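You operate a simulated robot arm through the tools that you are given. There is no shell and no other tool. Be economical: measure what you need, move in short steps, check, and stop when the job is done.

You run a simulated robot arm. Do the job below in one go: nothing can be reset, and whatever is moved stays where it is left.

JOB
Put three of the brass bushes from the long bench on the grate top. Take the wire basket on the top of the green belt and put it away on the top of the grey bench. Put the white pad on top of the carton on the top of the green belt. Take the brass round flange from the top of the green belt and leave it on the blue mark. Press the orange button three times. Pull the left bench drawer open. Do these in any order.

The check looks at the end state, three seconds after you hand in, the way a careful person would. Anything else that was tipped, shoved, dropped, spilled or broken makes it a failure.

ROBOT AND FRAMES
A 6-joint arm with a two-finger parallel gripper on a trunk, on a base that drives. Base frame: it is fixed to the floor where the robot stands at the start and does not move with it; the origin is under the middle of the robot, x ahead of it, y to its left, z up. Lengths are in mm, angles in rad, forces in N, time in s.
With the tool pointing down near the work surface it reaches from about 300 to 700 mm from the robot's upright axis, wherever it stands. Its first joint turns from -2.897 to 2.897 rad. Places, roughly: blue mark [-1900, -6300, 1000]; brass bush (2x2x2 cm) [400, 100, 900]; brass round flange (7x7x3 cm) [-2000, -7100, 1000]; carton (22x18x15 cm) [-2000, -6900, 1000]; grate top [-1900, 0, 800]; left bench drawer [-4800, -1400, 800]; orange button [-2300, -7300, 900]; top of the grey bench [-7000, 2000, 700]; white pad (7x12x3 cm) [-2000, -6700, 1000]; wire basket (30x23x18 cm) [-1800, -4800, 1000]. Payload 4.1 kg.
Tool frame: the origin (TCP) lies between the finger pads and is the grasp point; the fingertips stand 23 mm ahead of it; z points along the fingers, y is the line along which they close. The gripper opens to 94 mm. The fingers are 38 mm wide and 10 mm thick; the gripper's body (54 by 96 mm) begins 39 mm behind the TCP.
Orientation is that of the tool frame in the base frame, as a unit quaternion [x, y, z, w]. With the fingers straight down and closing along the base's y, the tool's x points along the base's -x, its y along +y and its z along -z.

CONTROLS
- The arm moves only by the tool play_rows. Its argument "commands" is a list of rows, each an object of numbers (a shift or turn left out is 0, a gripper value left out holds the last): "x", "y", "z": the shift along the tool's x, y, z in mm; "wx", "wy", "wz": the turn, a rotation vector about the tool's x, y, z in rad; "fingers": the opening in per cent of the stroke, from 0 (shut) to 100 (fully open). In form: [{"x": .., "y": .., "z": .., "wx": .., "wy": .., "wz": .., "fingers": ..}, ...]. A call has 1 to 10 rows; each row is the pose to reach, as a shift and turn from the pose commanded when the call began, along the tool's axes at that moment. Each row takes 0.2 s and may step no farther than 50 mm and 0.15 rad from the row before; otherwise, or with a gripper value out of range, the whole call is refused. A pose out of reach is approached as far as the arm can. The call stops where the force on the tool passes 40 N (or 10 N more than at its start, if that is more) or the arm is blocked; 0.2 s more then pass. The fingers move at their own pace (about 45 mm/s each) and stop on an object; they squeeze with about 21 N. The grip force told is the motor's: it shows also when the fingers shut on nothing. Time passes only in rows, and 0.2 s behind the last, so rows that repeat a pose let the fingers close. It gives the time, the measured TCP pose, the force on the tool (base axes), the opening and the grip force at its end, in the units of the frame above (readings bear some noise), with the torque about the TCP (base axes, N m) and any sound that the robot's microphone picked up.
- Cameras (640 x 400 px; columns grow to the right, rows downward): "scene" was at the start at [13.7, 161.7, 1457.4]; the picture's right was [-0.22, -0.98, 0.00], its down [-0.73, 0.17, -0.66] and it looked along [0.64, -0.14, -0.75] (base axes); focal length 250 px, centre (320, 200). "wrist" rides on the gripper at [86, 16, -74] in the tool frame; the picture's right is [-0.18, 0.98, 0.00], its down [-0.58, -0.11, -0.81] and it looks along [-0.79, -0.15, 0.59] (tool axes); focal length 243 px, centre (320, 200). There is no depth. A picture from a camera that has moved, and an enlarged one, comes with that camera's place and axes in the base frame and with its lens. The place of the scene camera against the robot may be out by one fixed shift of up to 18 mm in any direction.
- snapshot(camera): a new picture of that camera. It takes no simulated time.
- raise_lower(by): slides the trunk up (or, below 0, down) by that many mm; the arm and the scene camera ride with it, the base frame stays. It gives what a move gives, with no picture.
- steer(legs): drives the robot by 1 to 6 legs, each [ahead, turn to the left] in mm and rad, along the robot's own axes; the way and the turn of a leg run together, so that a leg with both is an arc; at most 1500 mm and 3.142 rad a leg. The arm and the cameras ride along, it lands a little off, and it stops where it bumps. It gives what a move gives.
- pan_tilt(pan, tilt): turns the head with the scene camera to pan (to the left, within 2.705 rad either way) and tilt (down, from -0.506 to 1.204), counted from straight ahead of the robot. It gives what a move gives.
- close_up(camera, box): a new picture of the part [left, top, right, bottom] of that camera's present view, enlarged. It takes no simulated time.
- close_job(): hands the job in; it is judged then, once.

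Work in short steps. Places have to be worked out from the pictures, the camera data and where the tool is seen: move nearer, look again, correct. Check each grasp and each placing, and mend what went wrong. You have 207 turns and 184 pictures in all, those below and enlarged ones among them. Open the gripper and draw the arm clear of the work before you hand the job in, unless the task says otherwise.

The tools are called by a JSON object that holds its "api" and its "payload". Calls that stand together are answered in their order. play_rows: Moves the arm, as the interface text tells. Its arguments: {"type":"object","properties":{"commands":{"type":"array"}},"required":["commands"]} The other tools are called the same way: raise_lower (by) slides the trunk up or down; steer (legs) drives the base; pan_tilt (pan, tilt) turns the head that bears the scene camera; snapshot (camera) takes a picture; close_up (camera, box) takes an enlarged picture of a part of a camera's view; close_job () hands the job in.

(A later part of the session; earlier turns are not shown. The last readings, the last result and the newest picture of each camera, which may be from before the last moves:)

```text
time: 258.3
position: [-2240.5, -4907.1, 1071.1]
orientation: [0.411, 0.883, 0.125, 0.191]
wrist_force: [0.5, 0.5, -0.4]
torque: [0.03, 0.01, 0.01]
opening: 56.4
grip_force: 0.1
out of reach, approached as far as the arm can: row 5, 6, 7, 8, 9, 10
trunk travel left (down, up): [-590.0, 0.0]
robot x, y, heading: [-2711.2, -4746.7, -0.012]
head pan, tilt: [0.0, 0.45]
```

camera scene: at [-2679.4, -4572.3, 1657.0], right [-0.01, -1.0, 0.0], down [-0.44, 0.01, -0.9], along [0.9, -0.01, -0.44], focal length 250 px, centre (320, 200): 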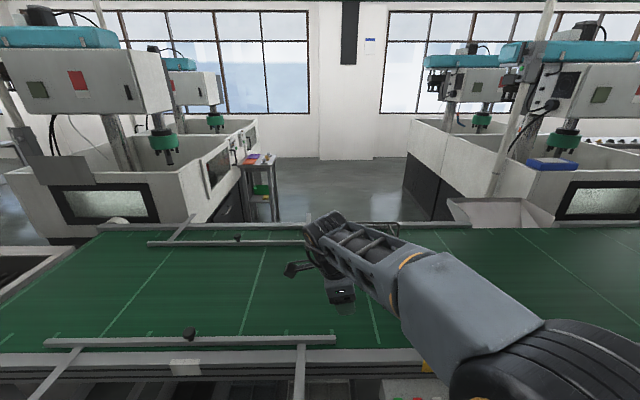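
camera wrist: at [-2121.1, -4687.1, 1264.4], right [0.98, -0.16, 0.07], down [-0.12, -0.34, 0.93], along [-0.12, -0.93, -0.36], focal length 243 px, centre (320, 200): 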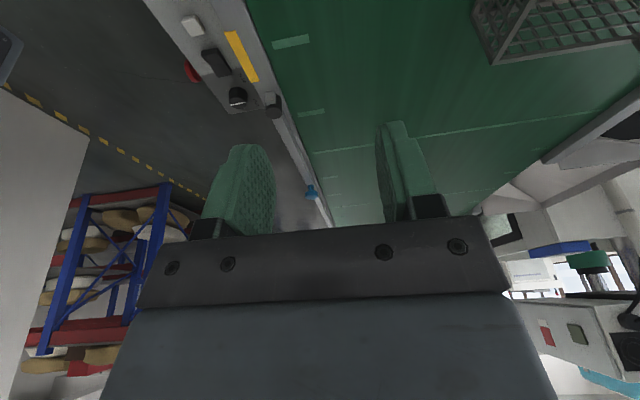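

It went partly and drifted off. I let it settle toward the commanded pose and see.

{"api": "play_rows", "payload": {"commands": [{"z": -1}, {"z": -1}, {"z": -1}, {"z": -1}, {"z": -1}]}}

{"api": "snapshot", "payload": {"camera": "scene"}}

```text
time: 259.5
position: [-2239.6, -4908.7, 1075.1]
orientation: [0.41, 0.883, 0.126, 0.192]
wrist_force: [-0.2, -0.3, 0.6]
torque: [0.0, -0.01, -0.03]
opening: 56.5
grip_force: 0.1
trunk travel left (down, up): [-590.0, 0.0]
robot x, y, heading: [-2713.4, -4752.6, -0.016]
head pan, tilt: [0.0, 0.45]
```

```text
118 pictures are left
camera scene: at [-2679.8, -4572.4, 1657.0], right [-0.01, -1.0, 0.0], down [-0.44, 0.01, -0.9], along [0.9, -0.01, -0.44], focal length 250 px, centre (320, 200)
```

scene: 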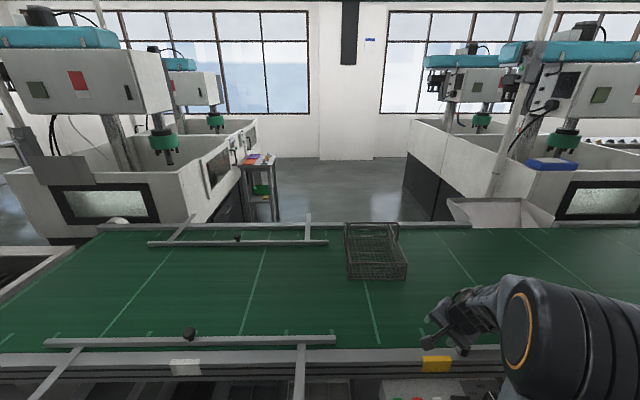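

I try levelling from here while moving back out and up.

{"api": "play_rows", "payload": {"commands": [{"x": -1, "y": 34, "z": -8}, {"x": -2, "y": 68, "z": -16, "wx": 0.08, "wy": 0.05}, {"x": -3, "y": 102, "z": -24, "wx": 0.18, "wy": 0.1}, {"x": -4, "y": 136, "z": -32, "wx": 0.28, "wy": 0.16}, {"x": -5, "y": 169, "z": -39, "wx": 0.36, "wy": 0.22}, {"x": -5, "y": 169, "z": -39, "wx": 0.4, "wy": 0.25}, {"x": -5, "y": 169, "z": -39, "wx": 0.4, "wy": 0.25}]}}

```text
time: 261.1
position: [-2287.2, -4970.9, 1059.9]
orientation: [0.374, 0.919, 0.097, 0.08]
wrist_force: [-0.5, 1.0, -0.2]
torque: [-0.02, 0.02, -0.01]
opening: 56.3
grip_force: 0.0
out of reach, approached as far as the arm can: row 1, 2, 3, 4, 5, 6, 7
trunk travel left (down, up): [-590.0, 0.0]
robot x, y, heading: [-2709.7, -4751.5, -0.015]
head pan, tilt: [0.0, 0.45]
```

The solver drifts in a bad branch. I look at the arm itself.

{"api": "pan_tilt", "payload": {"pan": -0.6, "tilt": 0.8}}

{"api": "snapshot", "payload": {"camera": "scene"}}

```text
time: 262.1
position: [-2286.8, -4972.7, 1059.2]
orientation: [0.374, 0.919, 0.099, 0.08]
wrist_force: [-0.2, 0.6, 0.4]
torque: [-0.04, 0.02, -0.01]
opening: 56.4
grip_force: 0.1
trunk travel left (down, up): [-590.0, 0.0]
robot x, y, heading: [-2709.9, -4751.1, -0.015]
head pan, tilt: [-0.6, 0.799]
```

```text
117 pictures are left
camera scene: at [-2705.7, -4617.6, 1626.6], right [-0.58, -0.82, 0.0], down [-0.59, 0.41, -0.7], along [0.57, -0.4, -0.72], focal length 250 px, centre (320, 200)
```

scene: 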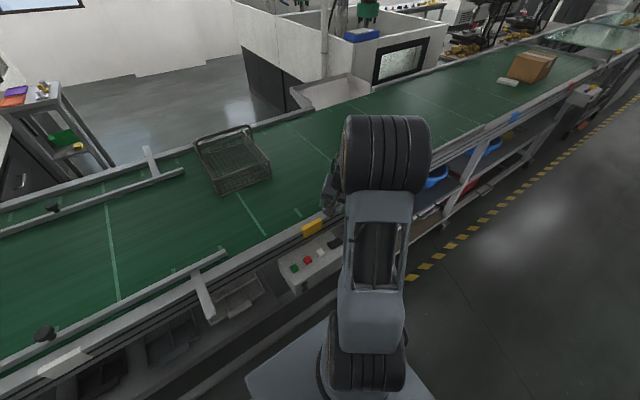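

The forearm roll joint seems to be swinging to its limit as the tool passes the forearm line. I reverse back up to horizontal and then align the tool exactly with the arm's plane before coming down.

{"api": "play_rows", "payload": {"commands": [{"x": 1, "y": 26, "z": -9, "wx": -0.1, "wy": -0.1, "wz": -0.017}, {"x": 2, "y": 53, "z": -18, "wx": -0.2, "wy": -0.2, "wz": -0.034}, {"x": 3, "y": 79, "z": -27, "wx": -0.3, "wy": -0.3, "wz": -0.05}, {"x": 4, "y": 105, "z": -36, "wx": -0.4, "wy": -0.4, "wz": -0.07}, {"x": 5, "y": 131, "z": -45, "wx": -0.5, "wy": -0.5, "wz": -0.085}, {"x": 6, "y": 158, "z": -54, "wx": -0.6, "wy": -0.6, "wz": -0.1}, {"x": 7, "y": 184, "z": -63, "wx": -0.7, "wy": -0.7, "wz": -0.12}, {"x": 8, "y": 210, "z": -72, "wx": -0.8, "wy": -0.8, "wz": -0.137}, {"x": 9, "y": 236, "z": -81, "wx": -0.9, "wy": -0.9, "wz": -0.155}, {"x": 9, "y": 263, "z": -90, "wx": -0.984, "wy": -0.98, "wz": -0.17}]}}

```text
time: 264.3
position: [-2145.7, -4795.6, 1213.9]
orientation: [0.223, 0.65, 0.316, 0.654]
wrist_force: [-0.6, -0.6, -0.7]
torque: [0.03, -0.01, 0.0]
opening: 56.8
grip_force: 0.0
trunk travel left (down, up): [-590.0, 0.0]
robot x, y, heading: [-2710.7, -4752.3, -0.013]
head pan, tilt: [-0.6, 0.799]
```

Now yaw the tool to the arm's own azimuth (-0.076).

{"api": "play_rows", "payload": {"commands": [{"wx": 0.07, "wy": -0.069, "wz": -0.005}, {"wx": 0.139, "wy": -0.138, "wz": -0.011}, {"wx": 0.139, "wy": -0.138, "wz": -0.011}]}}

```text
time: 265.1
position: [-2146.6, -4796.2, 1213.0]
orientation: [0.285, 0.625, 0.252, 0.681]
wrist_force: [-0.3, 0.7, 0.0]
torque: [0.04, -0.01, -0.01]
opening: 56.5
grip_force: 0.1
trunk travel left (down, up): [-590.0, 0.0]
robot x, y, heading: [-2710.4, -4751.5, -0.007]
head pan, tilt: [-0.6, 0.799]
```

I pitch down in the arm's plane, in a part step first.

{"api": "play_rows", "payload": {"commands": [{"wx": 0.1, "wy": 0.1}, {"wx": 0.2, "wy": 0.201}, {"wx": 0.3, "wy": 0.302}, {"wx": 0.38, "wy": 0.383}, {"wx": 0.45, "wy": 0.454}, {"wx": 0.52, "wy": 0.525}, {"wx": 0.59, "wy": 0.595}, {"wx": 0.66, "wy": 0.666}]}}

```text
time: 266.9
position: [-2146.3, -4794.1, 1212.4]
orientation: [0.39, 0.857, 0.116, 0.315]
wrist_force: [-0.1, 0.5, 0.7]
torque: [-0.01, -0.03, -0.03]
opening: 56.5
grip_force: 0.1
trunk travel left (down, up): [-590.0, 0.0]
robot x, y, heading: [-2711.6, -4750.4, -0.012]
head pan, tilt: [-0.6, 0.799]
```

Passed cleanly without a reach complaint. I continue to straight down.

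{"api": "play_rows", "payload": {"commands": [{"wx": 0.1, "wy": 0.1}, {"wx": 0.2, "wy": 0.2}, {"wx": 0.3, "wy": 0.3}, {"wx": 0.4, "wy": 0.4}, {"wx": 0.48, "wy": 0.485}, {"wx": 0.48, "wy": 0.485}]}}

```text
time: 268.3
position: [-2147.2, -4794.6, 1212.1]
orientation: [0.414, 0.91, 0.002, 0.001]
wrist_force: [-0.1, 0.4, -0.7]
torque: [-0.03, -0.03, 0.0]
opening: 56.5
grip_force: 0.0
trunk travel left (down, up): [-590.0, 0.0]
robot x, y, heading: [-2711.6, -4752.0, -0.014]
head pan, tilt: [-0.6, 0.799]
```

Tool is straight down again on the good branch. I drive 240 mm closer, rotate fingers to close along x, and look.

{"api": "steer", "payload": {"legs": [[240, 0]]}}

{"api": "play_rows", "payload": {"commands": [{"wz": 0.14}, {"wz": 0.28}, {"wz": 0.42}, {"wz": 0.56}, {"wz": 0.7}, {"wz": 0.71}]}}

{"api": "pan_tilt", "payload": {"pan": 0.0, "tilt": 0.6}}

{"api": "snapshot", "payload": {"camera": "wrist"}}

{"api": "snapshot", "payload": {"camera": "scene"}}

```text
time: 270.1
position: [-1939.6, -4795.4, 1211.5]
orientation: [0.411, 0.912, 0.001, 0.001]
wrist_force: [0.1, -0.3, 0.3]
torque: [-0.02, 0.07, -0.01]
opening: 56.5
grip_force: 0.0
trunk travel left (down, up): [-590.0, 0.0]
robot x, y, heading: [-2501.8, -4758.2, -0.003]
head pan, tilt: [-0.6, 0.799]
stopped in leg 1: the robot was blocked; the commanded pose is now the measured one
```

```text
time: 271.5
position: [-1939.2, -4795.0, 1210.9]
orientation: [0.703, 0.711, 0.001, 0.0]
wrist_force: [-0.1, 0.0, -0.2]
torque: [-0.01, 0.01, -0.01]
opening: 56.4
grip_force: 0.1
trunk travel left (down, up): [-590.0, 0.0]
robot x, y, heading: [-2505.0, -4757.6, -0.002]
head pan, tilt: [-0.6, 0.799]
```

```text
time: 272.5
position: [-1939.4, -4795.6, 1210.6]
orientation: [0.703, 0.711, 0.001, 0.001]
wrist_force: [-0.3, 0.2, 0.0]
torque: [0.0, 0.03, 0.0]
opening: 56.7
grip_force: 0.1
trunk travel left (down, up): [-590.0, 0.0]
robot x, y, heading: [-2503.4, -4753.2, 0.003]
head pan, tilt: [0.0, 0.6]
```

```text
116 pictures are left
camera wrist: at [-1924.7, -4708.1, 1285.5], right [0.99, -0.17, 0.0], down [-0.1, -0.58, 0.81], along [-0.14, -0.79, -0.59], focal length 243 px, centre (320, 200)
```

wrist: 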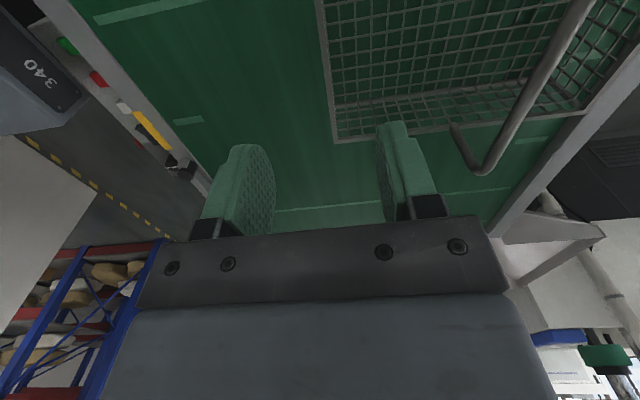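

```text
115 pictures are left
camera scene: at [-2477.5, -4576.5, 1643.4], right [0.0, -1.0, 0.0], down [-0.57, 0.0, -0.82], along [0.82, 0.0, -0.57], focal length 250 px, centre (320, 200)
```

scene: 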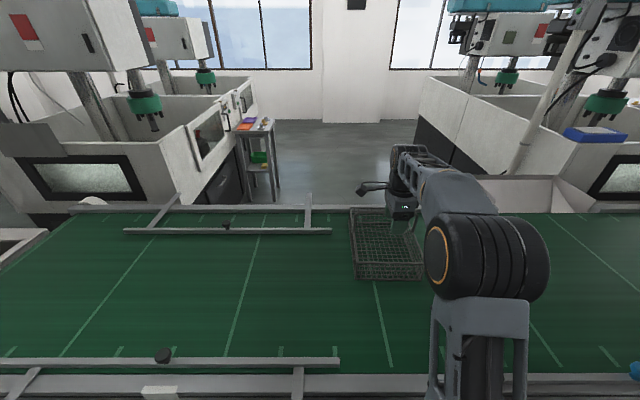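

The base touched the belt frame at x -2502 and stopped. I move the TCP 100 mm toward the handle for a second wrist view to triangulate it.

{"api": "play_rows", "payload": {"commands": [{"y": 35}, {"y": 70}, {"y": 100}, {"y": 100}]}}

{"api": "snapshot", "payload": {"camera": "wrist"}}

```text
time: 273.5
position: [-1839.9, -4792.5, 1213.0]
orientation: [0.703, 0.711, 0.0, 0.001]
wrist_force: [0.4, -0.1, -0.3]
torque: [0.01, 0.02, 0.03]
opening: 56.5
grip_force: 0.1
trunk travel left (down, up): [-590.0, 0.0]
robot x, y, heading: [-2501.6, -4755.9, -0.004]
head pan, tilt: [0.0, 0.6]
```

```text
114 pictures are left
camera wrist: at [-1825.5, -4706.1, 1285.7], right [0.99, -0.17, 0.0], down [-0.1, -0.58, 0.81], along [-0.14, -0.79, -0.59], focal length 243 px, centre (320, 200)
```

wrist: 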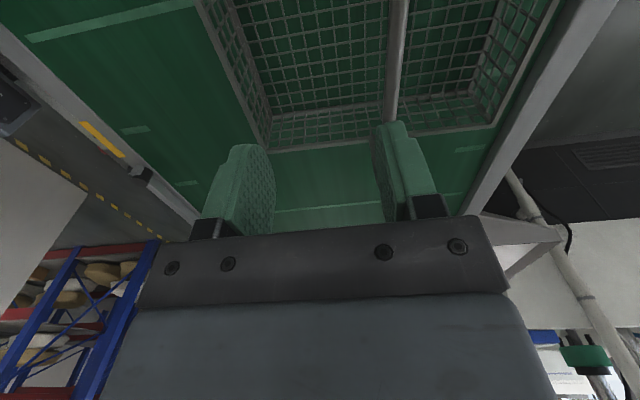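

The handle bar is at x ≈ -1791, z ≈ 1120, mid y ≈ -4812. I move above it, opening wider.

{"api": "play_rows", "payload": {"commands": [{"x": -9, "y": 25, "fingers": 80}, {"x": -18, "y": 49}, {"x": -18, "y": 49, "z": 20}, {"x": -18, "y": 49, "z": 30}, {"x": -18, "y": 49, "z": 30}]}}

{"api": "snapshot", "payload": {"camera": "wrist"}}

```text
time: 274.7
position: [-1820.7, -4806.2, 1171.7]
orientation: [0.703, 0.711, 0.001, 0.001]
wrist_force: [-0.3, 0.4, -0.4]
torque: [-0.03, 0.02, -0.01]
opening: 75.1
grip_force: 0.1
out of reach, approached as far as the arm can: row 1, 2, 3, 4, 5
trunk travel left (down, up): [-590.0, 0.0]
robot x, y, heading: [-2502.9, -4754.8, -0.0]
head pan, tilt: [0.0, 0.6]
```

```text
113 pictures are left
camera wrist: at [-1806.6, -4720.3, 1245.6], right [0.99, -0.17, 0.0], down [-0.1, -0.58, 0.81], along [-0.14, -0.79, -0.59], focal length 243 px, centre (320, 200)
```

wrist: 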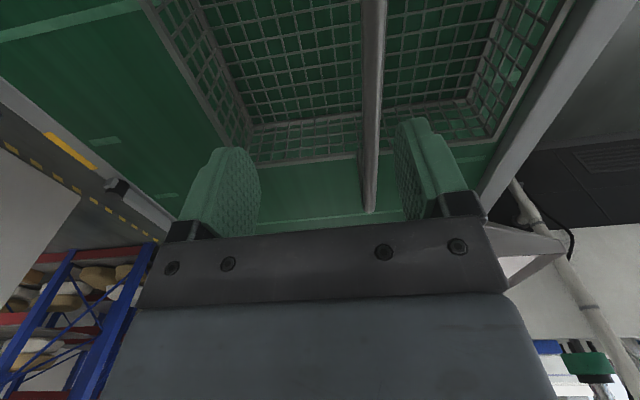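

Reach ends ~30 mm short. I tilt the tool forward a little in the arm's plane to gain reach.

{"api": "play_rows", "payload": {"commands": [{"wx": -0.1}, {"wx": -0.2}, {"wx": -0.28}, {"wx": -0.28}]}}

```text
time: 275.7
position: [-1819.2, -4806.9, 1171.5]
orientation: [0.695, 0.704, 0.1, 0.1]
wrist_force: [0.7, -0.4, 0.0]
torque: [-0.02, 0.0, 0.03]
opening: 75.4
grip_force: 0.1
out of reach, approached as far as the arm can: row 1, 2, 3
trunk travel left (down, up): [-590.0, 0.0]
robot x, y, heading: [-2501.7, -4753.8, 0.0]
head pan, tilt: [0.0, 0.6]
```

{"api": "play_rows", "payload": {"commands": [{"y": 27, "z": 8}, {"y": 27, "z": 8}, {"y": 21, "z": 28}, {"y": 21, "z": 28}]}}

{"api": "snapshot", "payload": {"camera": "wrist"}}

```text
time: 276.7
position: [-1793.0, -4806.6, 1150.2]
orientation: [0.696, 0.704, 0.1, 0.099]
wrist_force: [0.3, 0.0, 0.4]
torque: [0.01, 0.03, -0.01]
opening: 75.1
grip_force: 0.0
trunk travel left (down, up): [-590.0, 0.0]
robot x, y, heading: [-2502.0, -4753.9, -0.0]
head pan, tilt: [0.0, 0.6]
```

```text
112 pictures are left
camera wrist: at [-1800.5, -4720.5, 1226.5], right [0.95, -0.17, 0.27], down [-0.32, -0.59, 0.74], along [0.03, -0.79, -0.61], focal length 243 px, centre (320, 200)
```

wrist: 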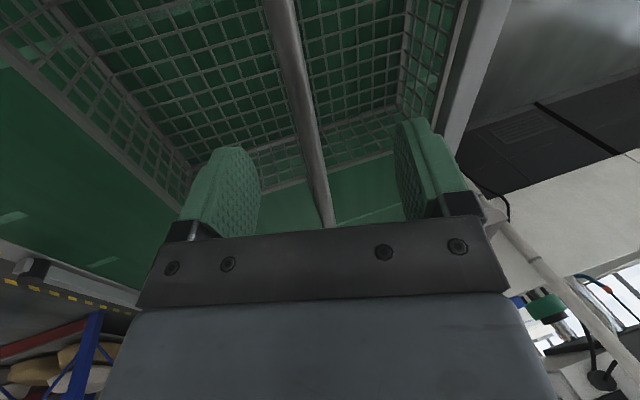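

Reachable now and the bar sits between the fingers. I lower 28 mm vertically and close.

{"api": "play_rows", "payload": {"commands": [{"y": -3, "z": 14}, {"y": -6, "z": 27}, {"y": -6, "z": 29}, {"y": -6, "z": 29}]}}

{"api": "snapshot", "payload": {"camera": "wrist"}}

```text
time: 277.7
position: [-1789.8, -4807.9, 1122.2]
orientation: [0.695, 0.705, 0.1, 0.099]
wrist_force: [0.0, -0.5, 0.7]
torque: [0.01, 0.02, 0.0]
opening: 75.1
grip_force: 0.0
trunk travel left (down, up): [-590.0, 0.0]
robot x, y, heading: [-2503.3, -4755.7, 0.003]
head pan, tilt: [0.0, 0.6]
```

```text
111 pictures are left
camera wrist: at [-1797.3, -4721.0, 1197.0], right [0.95, -0.17, 0.27], down [-0.32, -0.59, 0.74], along [0.03, -0.79, -0.61], focal length 243 px, centre (320, 200)
```

wrist: 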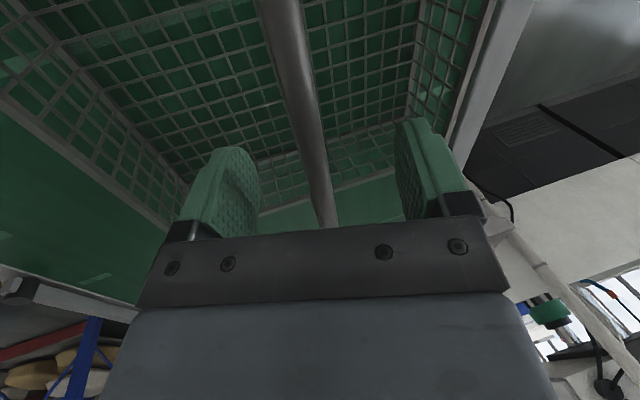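

Bar is centred. Close.

{"api": "play_rows", "payload": {"commands": [{"fingers": 0}, {"fingers": 0}, {"fingers": 0}, {"fingers": 0}, {"fingers": 0}, {"fingers": 0}]}}

{"api": "snapshot", "payload": {"camera": "wrist"}}

```text
time: 279.1
position: [-1789.6, -4807.5, 1122.0]
orientation: [0.696, 0.704, 0.101, 0.099]
wrist_force: [2.6, 0.9, 0.8]
torque: [0.77, -0.02, -0.65]
opening: 10.9
grip_force: 20.8
trunk travel left (down, up): [-590.0, 0.0]
robot x, y, heading: [-2502.7, -4755.8, 0.003]
head pan, tilt: [0.0, 0.6]
```

```text
110 pictures are left
camera wrist: at [-1797.0, -4720.8, 1197.3], right [0.95, -0.17, 0.27], down [-0.32, -0.59, 0.74], along [0.03, -0.79, -0.61], focal length 243 px, centre (320, 200)
```

wrist: 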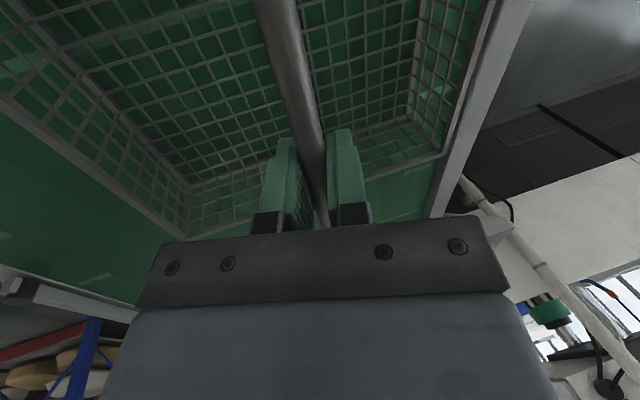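

Gripped on the handle. I lift while drawing back a bit.

{"api": "play_rows", "payload": {"commands": [{"y": 2, "z": -7}, {"y": 4, "z": -15}, {"y": 3, "z": -25}, {"y": 0, "z": -36}, {"y": -6, "z": -48}, {"y": -13, "z": -61}, {"y": -24, "z": -74}, {"y": -36, "z": -89}, {"y": -69, "z": -119}, {"y": -103, "z": -145}]}}

{"api": "snapshot", "payload": {"camera": "wrist"}}

{"api": "snapshot", "payload": {"camera": "scene"}}

```text
time: 281.3
position: [-1931.3, -4808.0, 1234.8]
orientation: [0.696, 0.704, 0.101, 0.099]
wrist_force: [-1.2, -1.4, -3.5]
torque: [0.03, 0.0, -0.03]
opening: 10.5
grip_force: 20.7
trunk travel left (down, up): [-590.0, 0.0]
robot x, y, heading: [-2502.5, -4752.9, 0.003]
head pan, tilt: [0.0, 0.6]
```

```text
109 pictures are left
camera wrist: at [-1938.1, -4721.9, 1309.8], right [0.95, -0.17, 0.27], down [-0.32, -0.59, 0.74], along [0.03, -0.79, -0.61], focal length 243 px, centre (320, 200)
```

wrist: 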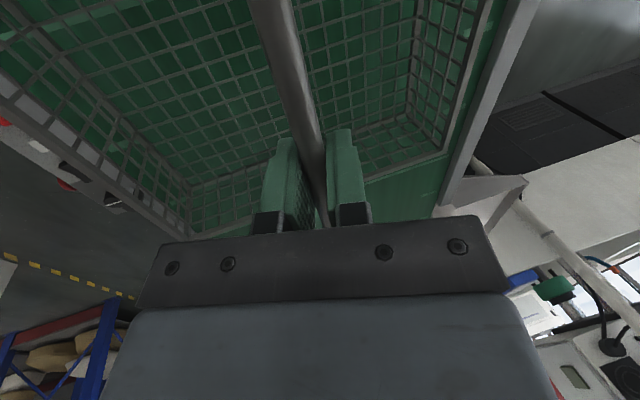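

```text
108 pictures are left
camera scene: at [-2478.4, -4576.4, 1643.4], right [0.0, -1.0, 0.0], down [-0.56, 0.0, -0.83], along [0.83, 0.0, -0.56], focal length 250 px, centre (320, 200)
```

scene: 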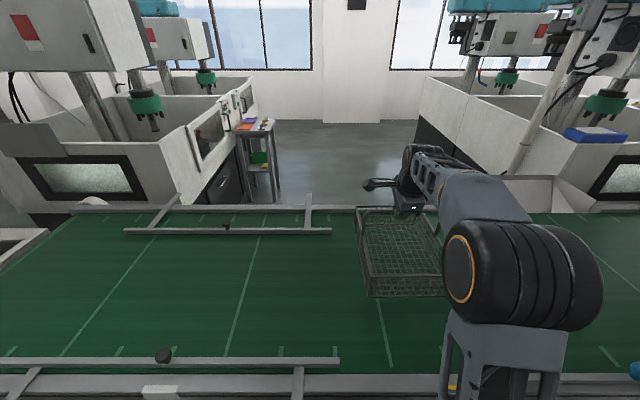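

The basket hangs freely. I back off the belt, turn left to face +y and drive north along the aisle.

{"api": "steer", "payload": {"legs": [[-780, 0], [0, 1.57], [1400, 0]]}}

{"api": "snapshot", "payload": {"camera": "scene"}}

```text
time: 296.0
position: [-3307.2, -2776.8, 1233.5]
orientation: [-0.026, 0.99, 0.141, -0.003]
wrist_force: [0.1, 0.2, -4.3]
torque: [0.0, 0.03, 0.02]
opening: 10.8
grip_force: 20.8
trunk travel left (down, up): [-590.0, 0.0]
robot x, y, heading: [-3335.5, -3352.0, 1.614]
head pan, tilt: [0.0, 0.6]
```

```text
107 pictures are left
camera scene: at [-3508.0, -3317.9, 1643.4], right [1.0, 0.04, 0.0], down [0.02, -0.56, -0.82], along [-0.03, 0.82, -0.57], focal length 250 px, centre (320, 200)
```

scene: 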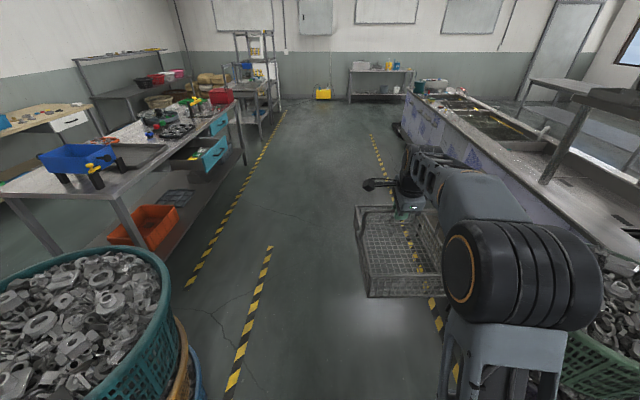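

The way north is clear. I continue to y ≈ 400 and turn left to face the gap between the drawer bench and the small table.

{"api": "steer", "payload": {"legs": [[1250, 0], [1250, 0], [1250, 0], [0, 1.53]]}}

{"api": "snapshot", "payload": {"camera": "scene"}}

```text
time: 317.8
position: [-4033.8, 423.4, 1233.2]
orientation: [0.706, -0.693, -0.099, 0.101]
wrist_force: [-0.4, 0.3, -3.6]
torque: [-0.06, 0.02, -0.04]
opening: 10.2
grip_force: 21.0
trunk travel left (down, up): [-590.0, 0.0]
robot x, y, heading: [-3454.8, 376.3, -3.134]
head pan, tilt: [0.0, 0.6]
```

```text
106 pictures are left
camera scene: at [-3488.6, 220.9, 1643.4], right [-0.01, 1.0, 0.0], down [0.57, 0.0, -0.82], along [-0.82, -0.01, -0.57], focal length 250 px, centre (320, 200)
```

scene: 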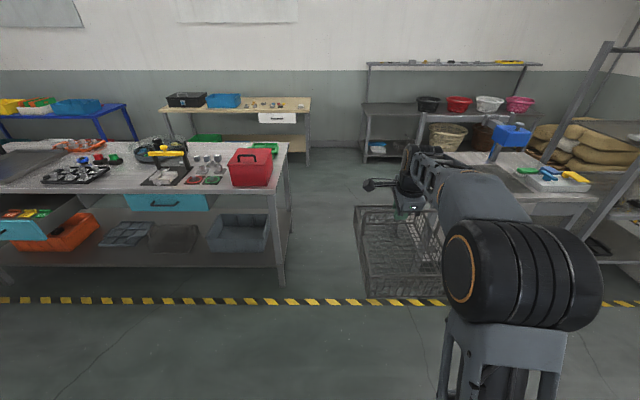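

Grey bench is at the back with bowls to the right; its left part (y ≈ 800–1450) is free. I drive through the gap to x ≈ -5500 and look again.

{"api": "steer", "payload": {"legs": [[1000, 0], [1050, 0]]}}

{"api": "snapshot", "payload": {"camera": "scene"}}

```text
time: 328.0
position: [-6085.0, 411.7, 1233.2]
orientation: [0.707, -0.693, -0.098, 0.101]
wrist_force: [-0.1, -0.2, -4.4]
torque: [-0.05, 0.0, -0.01]
opening: 10.6
grip_force: 21.1
trunk travel left (down, up): [-590.0, 0.0]
robot x, y, heading: [-5513.2, 366.8, -3.134]
head pan, tilt: [0.0, 0.6]
```

```text
105 pictures are left
camera scene: at [-5540.2, 208.9, 1643.4], right [-0.01, 1.0, 0.0], down [0.57, 0.0, -0.82], along [-0.82, -0.01, -0.57], focal length 250 px, centre (320, 200)
```

scene: 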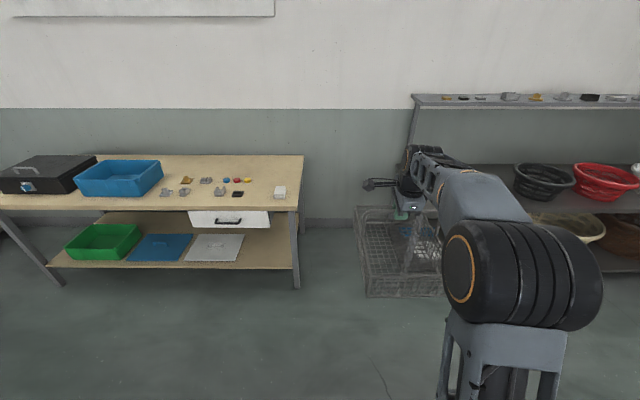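

I sidestep: turn right, drive 750 mm, turn back left to face the grey bench's free part.

{"api": "steer", "payload": {"legs": [[0, -1.56], [760, 0], [0, 1.56]]}}

{"api": "pan_tilt", "payload": {"pan": 0.0, "tilt": 0.5}}

{"api": "snapshot", "payload": {"camera": "scene"}}

```text
time: 334.8
position: [-5453.4, 1438.3, 1231.9]
orientation: [0.01, 0.99, 0.139, 0.004]
wrist_force: [-0.9, -0.1, -3.4]
torque: [0.01, -0.01, 0.01]
opening: 10.9
grip_force: 21.2
trunk travel left (down, up): [-590.0, 0.0]
robot x, y, heading: [-5537.3, 865.1, 1.335]
head pan, tilt: [0.0, 0.6]
stopped in leg 2: the robot was blocked; the commanded pose is now the measured one
```

```text
time: 335.5
position: [-5450.6, 1437.5, 1232.6]
orientation: [0.012, 0.99, 0.14, 0.003]
wrist_force: [-0.4, 0.6, -3.6]
torque: [-0.02, -0.04, 0.0]
opening: 10.7
grip_force: 20.8
trunk travel left (down, up): [-590.0, 0.0]
robot x, y, heading: [-5537.9, 868.3, 1.337]
head pan, tilt: [0.0, 0.499]
```

```text
104 pictures are left
camera scene: at [-5695.8, 948.8, 1652.4], right [0.97, -0.23, 0.0], down [-0.11, -0.47, -0.88], along [0.2, 0.85, -0.48], focal length 250 px, centre (320, 200)
```

scene: 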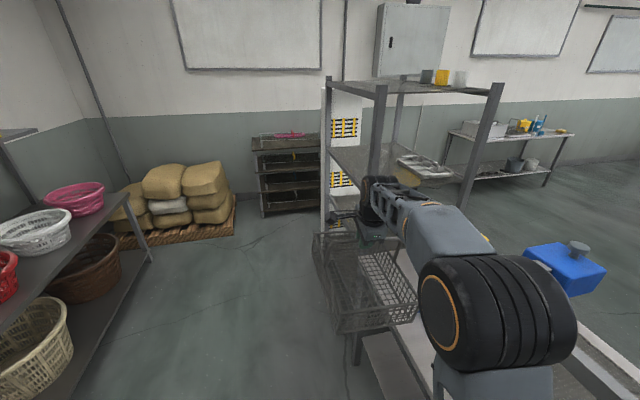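

The base bumped something on its right (the small table, probably). I check its state.

{"api": "pan_tilt", "payload": {"pan": -0.9, "tilt": 0.7}}

{"api": "snapshot", "payload": {"camera": "scene"}}

```text
time: 336.7
position: [-5450.4, 1437.7, 1232.1]
orientation: [0.011, 0.99, 0.139, 0.002]
wrist_force: [-0.8, -1.1, -3.8]
torque: [-0.03, -0.06, -0.03]
opening: 10.7
grip_force: 20.8
trunk travel left (down, up): [-590.0, 0.0]
robot x, y, heading: [-5535.4, 867.2, 1.336]
head pan, tilt: [-0.901, 0.7]
```

```text
103 pictures are left
camera scene: at [-5639.4, 896.2, 1634.8], right [0.42, -0.91, 0.0], down [-0.58, -0.27, -0.77], along [0.69, 0.32, -0.64], focal length 250 px, centre (320, 200)
```

scene: 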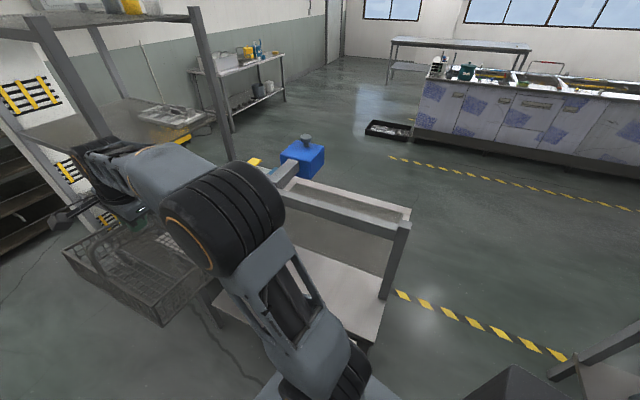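

The table looks intact. I back off, swing left and go round to face the grey bench from further away.

{"api": "steer", "payload": {"legs": [[-150, 0], [0, 0.8], [500, 0], [0, 1.0]]}}

{"api": "pan_tilt", "payload": {"pan": 0.0, "tilt": 0.5}}

{"api": "snapshot", "payload": {"camera": "scene"}}

```text
time: 345.3
position: [-6420.0, 1080.6, 1232.1]
orientation: [0.775, -0.617, -0.088, 0.108]
wrist_force: [-0.1, -0.5, -4.1]
torque: [0.03, -0.05, 0.0]
opening: 10.8
grip_force: 20.8
trunk travel left (down, up): [-590.0, 0.0]
robot x, y, heading: [-5847.0, 1136.9, -3.123]
head pan, tilt: [-0.901, 0.7]
```

```text
time: 346.5
position: [-6422.1, 1080.5, 1232.8]
orientation: [0.774, -0.617, -0.088, 0.108]
wrist_force: [-0.7, -0.5, -3.2]
torque: [0.04, 0.01, 0.0]
opening: 10.9
grip_force: 21.0
trunk travel left (down, up): [-590.0, 0.0]
robot x, y, heading: [-5846.3, 1134.8, -3.12]
head pan, tilt: [0.0, 0.499]
```

```text
102 pictures are left
camera scene: at [-5877.8, 982.7, 1652.5], right [-0.02, 1.0, 0.0], down [0.48, 0.01, -0.88], along [-0.88, -0.02, -0.48], focal length 250 px, centre (320, 200)
```

scene: 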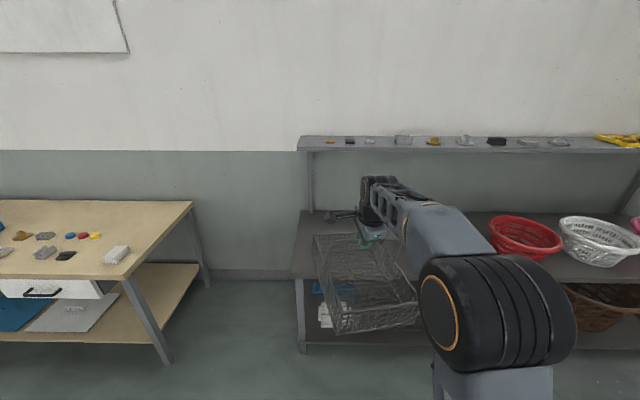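

The bench front edge is x ≈ -6775, top z ≈ 724; the upper shelf is only at the back. I drive 450 mm forward and then lower the trunk.

{"api": "steer", "payload": {"legs": [[450, 0]]}}

{"api": "snapshot", "payload": {"camera": "scene"}}

```text
time: 349.2
position: [-6873.9, 1072.9, 1232.3]
orientation: [0.775, -0.617, -0.087, 0.107]
wrist_force: [0.1, -1.0, -4.5]
torque: [0.03, -0.01, 0.01]
opening: 10.5
grip_force: 20.9
trunk travel left (down, up): [-590.0, 0.0]
robot x, y, heading: [-6296.8, 1126.2, -3.126]
head pan, tilt: [0.0, 0.499]
```

```text
101 pictures are left
camera scene: at [-6329.1, 974.3, 1652.5], right [-0.02, 1.0, 0.0], down [0.48, 0.01, -0.88], along [-0.88, -0.02, -0.48], focal length 250 px, centre (320, 200)
```

scene: 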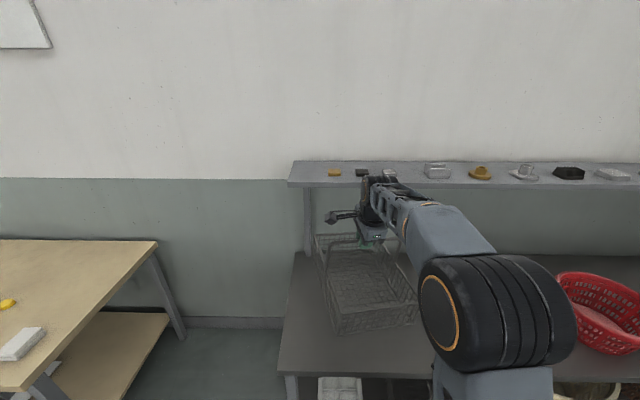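

The basket hangs over the bench. I lower the trunk 250 mm.

{"api": "raise_lower", "payload": {"by": -250}}

{"api": "snapshot", "payload": {"camera": "scene"}}

{"api": "snapshot", "payload": {"camera": "wrist"}}

```text
time: 351.8
position: [-6872.2, 1073.1, 982.3]
orientation: [0.774, -0.617, -0.088, 0.109]
wrist_force: [0.1, -0.2, -3.5]
torque: [0.06, 0.0, 0.0]
opening: 10.9
grip_force: 21.4
trunk travel left (down, up): [-340.0, 250.0]
robot x, y, heading: [-6299.5, 1130.9, -3.127]
head pan, tilt: [0.0, 0.499]
```

```text
100 pictures are left
camera scene: at [-6328.4, 974.4, 1402.5], right [-0.02, 1.0, 0.0], down [0.48, 0.01, -0.88], along [-0.88, -0.02, -0.48], focal length 250 px, centre (320, 200)
```

scene: 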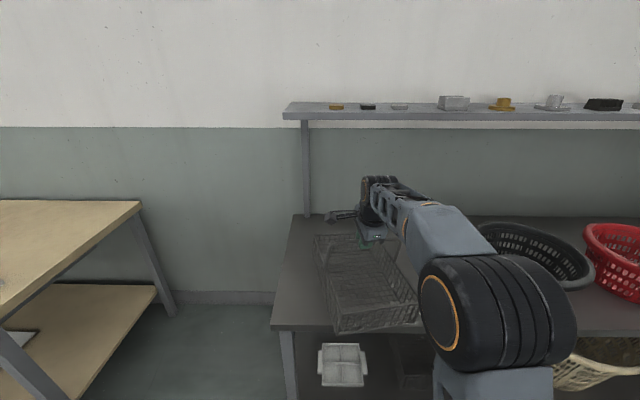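

```text
99 pictures are left
camera wrist: at [-6848.3, 989.6, 1058.0], right [-0.96, -0.03, 0.27], down [0.19, 0.64, 0.75], along [-0.2, 0.77, -0.61], focal length 243 px, centre (320, 200)
```

wrist: 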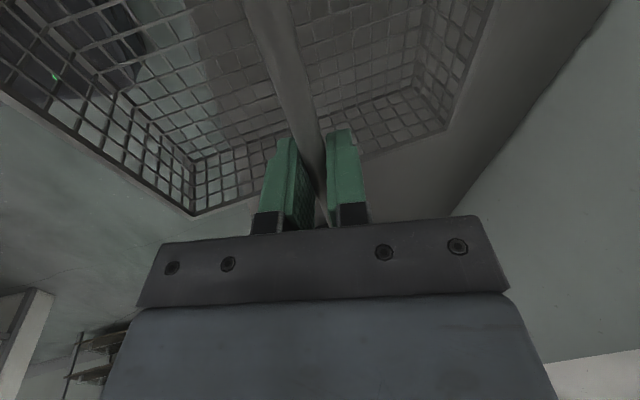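

The basket must go ~90 mm deeper onto the bench and a bit to +y. I move there while lowering slightly.

{"api": "play_rows", "payload": {"commands": [{"x": -16, "y": 16, "z": 12}, {"x": -33, "y": 32, "z": 25}, {"x": -49, "y": 48, "z": 38}, {"x": -65, "y": 64, "z": 50}, {"x": -65, "y": 64, "z": 50}]}}

{"api": "snapshot", "payload": {"camera": "scene"}}

{"api": "snapshot", "payload": {"camera": "wrist"}}

```text
time: 353.0
position: [-6960.2, 1120.9, 951.3]
orientation: [0.775, -0.617, -0.087, 0.109]
wrist_force: [0.1, 0.3, -3.6]
torque: [0.0, -0.01, 0.01]
opening: 10.6
grip_force: 20.8
trunk travel left (down, up): [-340.0, 250.0]
robot x, y, heading: [-6301.6, 1127.0, -3.12]
head pan, tilt: [0.0, 0.499]
```

```text
98 pictures are left
camera scene: at [-6328.7, 974.5, 1402.5], right [-0.02, 1.0, 0.0], down [0.48, 0.01, -0.88], along [-0.88, -0.02, -0.48], focal length 250 px, centre (320, 200)
```

scene: 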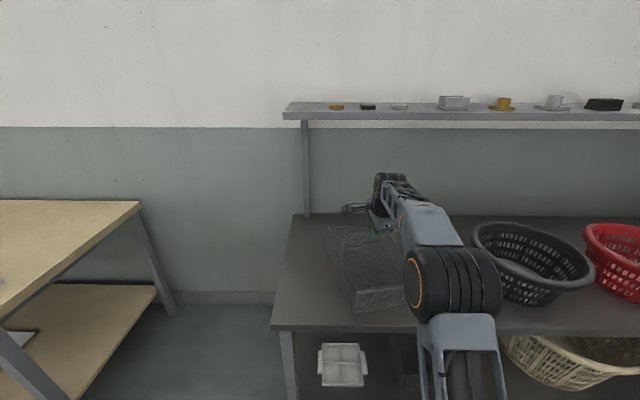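

```text
97 pictures are left
camera wrist: at [-6935.9, 1036.4, 1028.2], right [-0.96, -0.03, 0.27], down [0.19, 0.64, 0.75], along [-0.2, 0.77, -0.61], focal length 243 px, centre (320, 200)
```

wrist: 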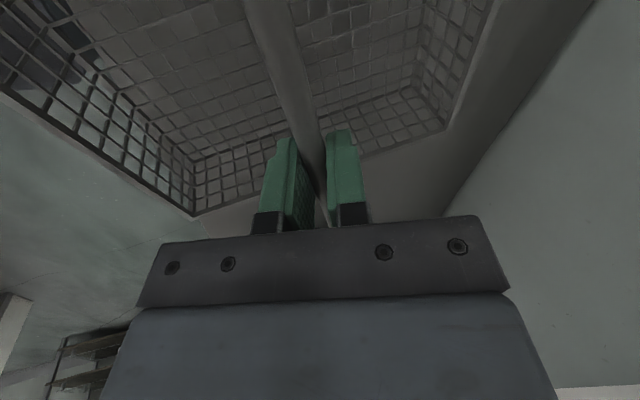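

The basket is just inside the edge; I take it 25 mm further in and lower 35 mm.

{"api": "play_rows", "payload": {"commands": [{"x": -3, "y": 12, "z": 4}, {"x": -6, "y": 23, "z": 7}, {"x": -6, "y": 18, "z": 24}, {"x": -6, "y": 14, "z": 40}, {"x": -6, "y": 14, "z": 40}]}}

```text
time: 354.2
position: [-6985.3, 1120.7, 917.7]
orientation: [0.775, -0.616, -0.087, 0.108]
wrist_force: [0.2, -0.2, -4.0]
torque: [-0.02, -0.01, -0.02]
opening: 10.7
grip_force: 21.2
trunk travel left (down, up): [-340.0, 250.0]
robot x, y, heading: [-6301.8, 1128.8, -3.126]
head pan, tilt: [0.0, 0.499]
```

I lower slowly until the weight comes off.

{"api": "play_rows", "payload": {"commands": [{"y": -1, "z": 4}, {"y": -2, "z": 8}, {"y": -3.3, "z": 11.5}, {"y": -3.6, "z": 12.5}]}}

```text
time: 355.2
position: [-6986.4, 1118.2, 906.3]
orientation: [0.775, -0.617, -0.088, 0.11]
wrist_force: [-1.3, -3.9, 7.3]
torque: [0.56, 0.19, 0.11]
opening: 11.1
grip_force: 21.1
trunk travel left (down, up): [-340.0, 250.0]
robot x, y, heading: [-6298.3, 1129.6, -3.126]
head pan, tilt: [0.0, 0.499]
```

Contact. I check the basket's seating.

{"api": "close_up", "payload": {"camera": "scene", "box": [260, 180, 440, 340]}}

```text
2.50 times, centred on (350, 260) of scene
camera zoom: at [-6327.3, 973.9, 1402.6], right [-0.02, 1.0, 0.0], down [0.48, 0.01, -0.88], along [-0.88, -0.02, -0.48], focal length 626 px, centre (245, 50)
```

zoom: 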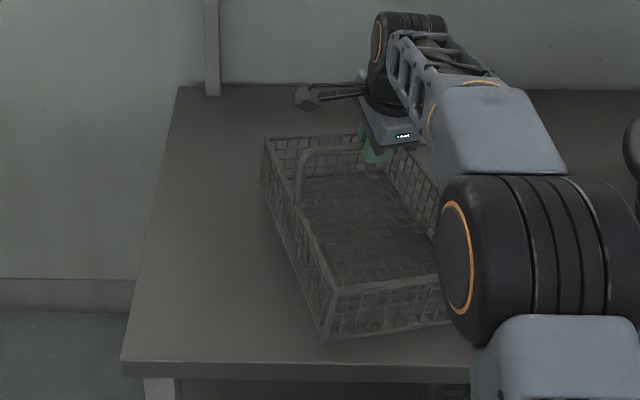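

It sits inside the edge. I release.

{"api": "play_rows", "payload": {"commands": [{"y": -0.3, "z": 1, "fingers": 15}, {"y": -0.3, "z": 1, "fingers": 25}, {"y": -0.3, "z": 1, "fingers": 40}, {"y": -0.3, "z": 1, "fingers": 60}, {"y": -0.3, "z": 1, "fingers": 70}, {"y": -0.3, "z": 1, "fingers": 70}]}}

{"api": "snapshot", "payload": {"camera": "wrist"}}

```text
time: 356.6
position: [-6983.2, 1119.4, 904.6]
orientation: [0.775, -0.617, -0.087, 0.108]
wrist_force: [0.3, -0.2, -0.9]
torque: [0.03, 0.0, 0.0]
opening: 66.0
grip_force: 0.1
trunk travel left (down, up): [-340.0, 250.0]
robot x, y, heading: [-6298.1, 1127.4, -3.123]
head pan, tilt: [0.0, 0.499]
```

```text
95 pictures are left
camera wrist: at [-6960.8, 1036.7, 979.7], right [-0.96, -0.03, 0.27], down [0.19, 0.64, 0.75], along [-0.2, 0.77, -0.61], focal length 243 px, centre (320, 200)
```

wrist: 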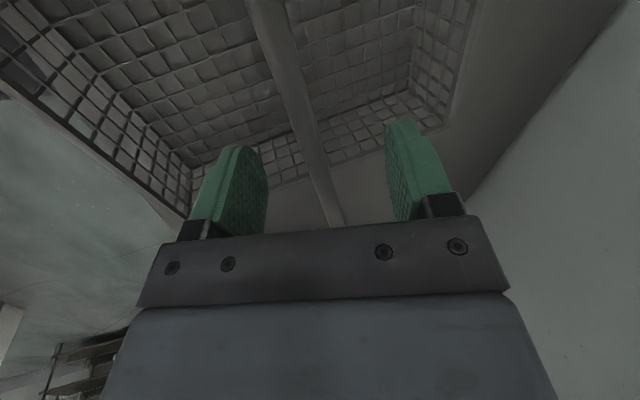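

Free of the bar. I raise the trunk straight up and back away.

{"api": "raise_lower", "payload": {"by": 250}}

{"api": "steer", "payload": {"legs": [[-500, 0]]}}

{"api": "snapshot", "payload": {"camera": "scene"}}

```text
time: 359.2
position: [-6984.5, 1120.5, 1153.5]
orientation: [0.774, -0.617, -0.087, 0.108]
wrist_force: [0.2, 0.3, -0.5]
torque: [0.02, -0.01, 0.01]
opening: 66.0
grip_force: 0.0
trunk travel left (down, up): [-590.0, 0.0]
robot x, y, heading: [-6300.2, 1126.7, -3.123]
head pan, tilt: [0.0, 0.499]
```

```text
time: 362.1
position: [-6479.2, 1129.8, 1154.6]
orientation: [0.775, -0.617, -0.087, 0.108]
wrist_force: [-0.3, 0.0, 1.0]
torque: [0.02, 0.04, 0.0]
opening: 66.0
grip_force: 0.1
trunk travel left (down, up): [-590.0, 0.0]
robot x, y, heading: [-5797.5, 1138.2, -3.126]
head pan, tilt: [0.0, 0.499]
```

```text
94 pictures are left
camera scene: at [-5823.3, 983.9, 1652.5], right [-0.02, 1.0, 0.0], down [0.48, 0.01, -0.88], along [-0.88, -0.02, -0.48], focal length 250 px, centre (320, 200)
```

scene: 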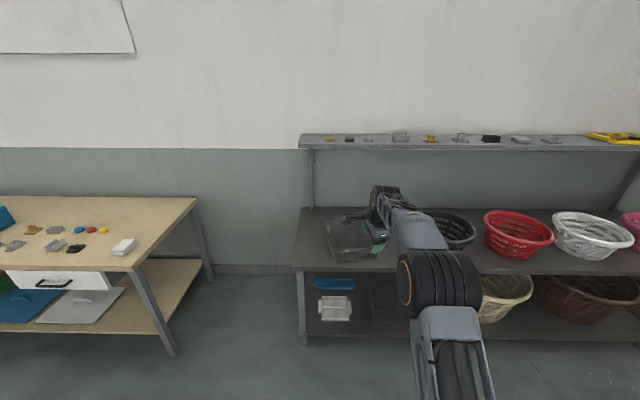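

The basket rests on the grey bench. I level the tool and pull the arm in for the drive back.

{"api": "play_rows", "payload": {"commands": [{"x": 7, "y": -30, "z": -9, "wx": 0.1}, {"x": 14, "y": -60, "z": -18, "wx": 0.2}, {"x": 21, "y": -90, "z": -26, "wx": 0.28}, {"x": 29, "y": -122, "z": -35, "wx": 0.28}, {"x": 29, "y": -122, "z": -35, "wx": 0.28}]}}

{"api": "steer", "payload": {"legs": [[0, 1.556], [720, 0], [0, 1.57]]}}

{"api": "snapshot", "payload": {"camera": "scene"}}

```text
time: 363.3
position: [-6350.0, 1129.0, 1152.7]
orientation: [0.783, -0.622, 0.0, -0.001]
wrist_force: [0.7, 0.3, 0.0]
torque: [-0.03, -0.02, 0.0]
opening: 65.9
grip_force: 0.0
trunk travel left (down, up): [-590.0, 0.0]
robot x, y, heading: [-5793.3, 1138.5, -3.124]
head pan, tilt: [0.0, 0.499]
```

```text
time: 374.9
position: [-5238.4, 424.3, 1153.3]
orientation: [0.626, 0.78, -0.001, 0.0]
wrist_force: [0.1, 0.5, -0.1]
torque: [0.02, -0.01, -0.02]
opening: 65.8
grip_force: 0.0
trunk travel left (down, up): [-590.0, 0.0]
robot x, y, heading: [-5792.7, 420.1, 0.012]
head pan, tilt: [0.0, 0.499]
```

```text
93 pictures are left
camera scene: at [-5767.1, 600.1, 1652.5], right [0.01, -1.0, 0.0], down [-0.48, -0.01, -0.88], along [0.88, 0.01, -0.48], focal length 250 px, centre (320, 200)
```

scene: 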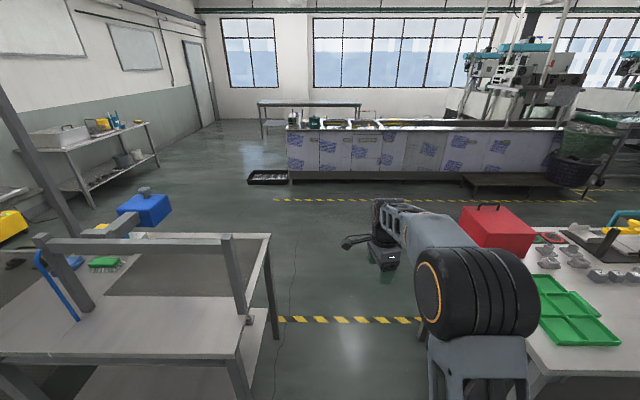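

The gap is centred at y ≈ 416. I drive through east and turn south.

{"api": "steer", "payload": {"legs": [[1200, -0.015], [1240, 0], [0, -1.57], [1400, 0], [1400, 0]]}}

{"api": "snapshot", "payload": {"camera": "scene"}}

```text
time: 403.9
position: [-3413.8, -2976.8, 1151.7]
orientation: [0.996, 0.09, 0.0, 0.0]
wrist_force: [0.4, 0.4, 0.8]
torque: [0.03, -0.02, 0.02]
opening: 65.8
grip_force: 0.0
trunk travel left (down, up): [-590.0, 0.0]
robot x, y, heading: [-3395.8, -2420.9, -1.597]
head pan, tilt: [0.0, 0.499]
```

```text
92 pictures are left
camera scene: at [-3234.9, -2444.9, 1652.5], right [-1.0, 0.03, 0.0], down [0.01, 0.48, -0.88], along [-0.02, -0.88, -0.48], focal length 250 px, centre (320, 200)
```

scene: 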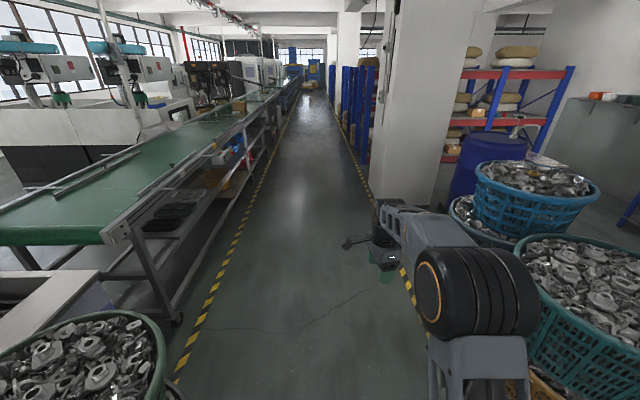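

I continue south to y ≈ -6600 and turn left to face the belt.

{"api": "steer", "payload": {"legs": [[0, 0.05], [1400, 0], [1400, 0], [1400, 0], [0, 1.55]]}}

{"api": "snapshot", "payload": {"camera": "scene"}}

```text
time: 428.6
position: [-2731.9, -6660.5, 1152.8]
orientation: [0.614, 0.789, -0.001, 0.001]
wrist_force: [-0.1, -0.3, -1.2]
torque: [0.01, 0.02, -0.02]
opening: 65.9
grip_force: 0.0
trunk travel left (down, up): [-590.0, 0.0]
robot x, y, heading: [-3287.3, -6682.4, 0.04]
head pan, tilt: [0.0, 0.499]
```

```text
91 pictures are left
camera scene: at [-3264.6, -6500.4, 1652.5], right [0.04, -1.0, 0.0], down [-0.48, -0.02, -0.88], along [0.88, 0.03, -0.48], focal length 250 px, centre (320, 200)
```

scene: 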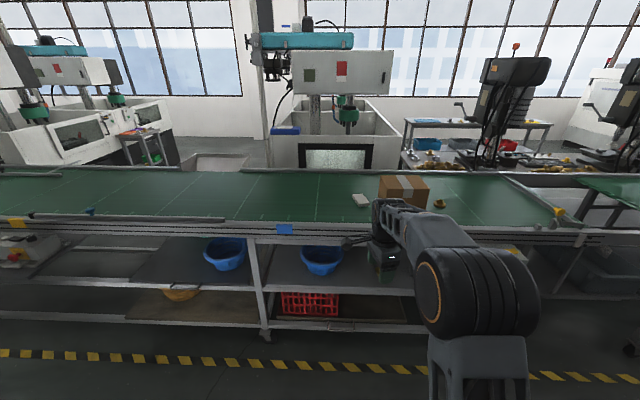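

Pad, carton and flange are in view. I zoom in on them and look for the blue mark.

{"api": "close_up", "payload": {"camera": "scene", "box": [230, 160, 390, 260]}}

{"api": "close_up", "payload": {"camera": "scene", "box": [350, 160, 590, 310]}}

```text
4.00 times, centred on (310, 210) of scene
camera zoom: at [-3264.6, -6500.4, 1652.5], right [0.04, -1.0, 0.0], down [-0.48, -0.02, -0.88], along [0.88, 0.03, -0.48], focal length 1002 px, centre (360, 160)
```

zoom: 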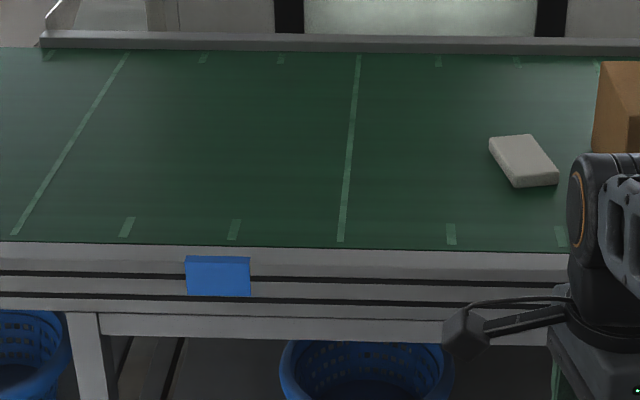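

```text
2.67 times, centred on (470, 235) of scene
camera zoom: at [-3264.6, -6500.4, 1652.5], right [0.04, -1.0, 0.0], down [-0.48, -0.02, -0.88], along [0.88, 0.03, -0.48], focal length 668 px, centre (-80, 107)
```

zoom: 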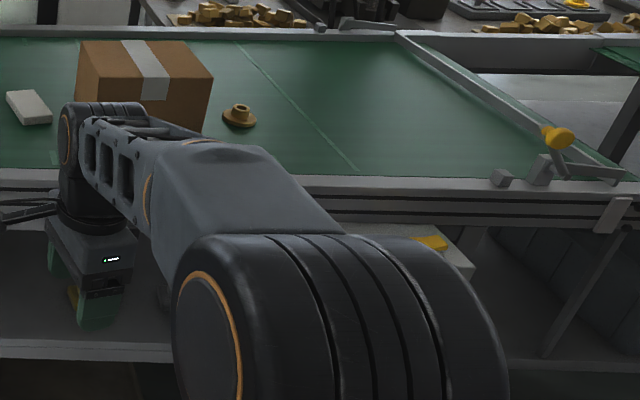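

The blue patch on the frame side is at y ≈ -6290, but the mark should be on the belt top. I drive up to the belt and look down from there.

{"api": "steer", "payload": {"legs": [[0, -0.04], [735, 0]]}}

{"api": "pan_tilt", "payload": {"pan": 0.4, "tilt": 0.7}}

{"api": "snapshot", "payload": {"camera": "scene"}}

```text
time: 432.9
position: [-2001.5, -6691.1, 1151.3]
orientation: [0.634, 0.773, 0.0, 0.0]
wrist_force: [0.7, 0.3, -0.1]
torque: [-0.03, 0.01, 0.02]
opening: 65.9
grip_force: 0.1
trunk travel left (down, up): [-590.0, 0.0]
robot x, y, heading: [-2561.7, -6682.9, -0.008]
head pan, tilt: [0.0, 0.499]
```

```text
time: 433.8
position: [-2002.9, -6691.3, 1152.5]
orientation: [0.633, 0.774, -0.001, 0.0]
wrist_force: [-0.2, -0.9, -0.5]
torque: [0.0, -0.02, 0.02]
opening: 65.6
grip_force: 0.0
trunk travel left (down, up): [-590.0, 0.0]
robot x, y, heading: [-2556.8, -6682.5, -0.011]
head pan, tilt: [0.4, 0.7]
```

```text
88 pictures are left
camera scene: at [-2541.2, -6472.8, 1634.8], right [0.38, -0.93, 0.0], down [-0.6, -0.24, -0.77], along [0.71, 0.29, -0.64], focal length 250 px, centre (320, 200)
```

scene: 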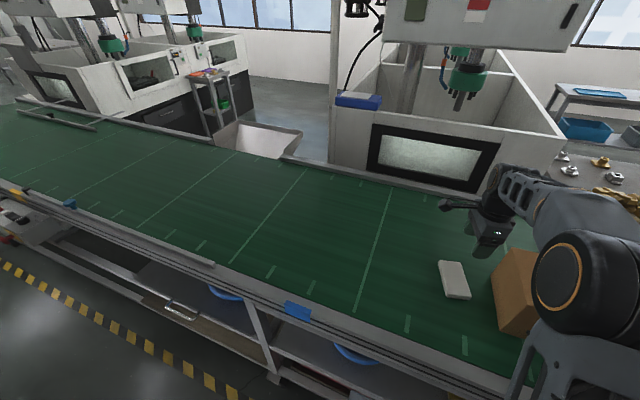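

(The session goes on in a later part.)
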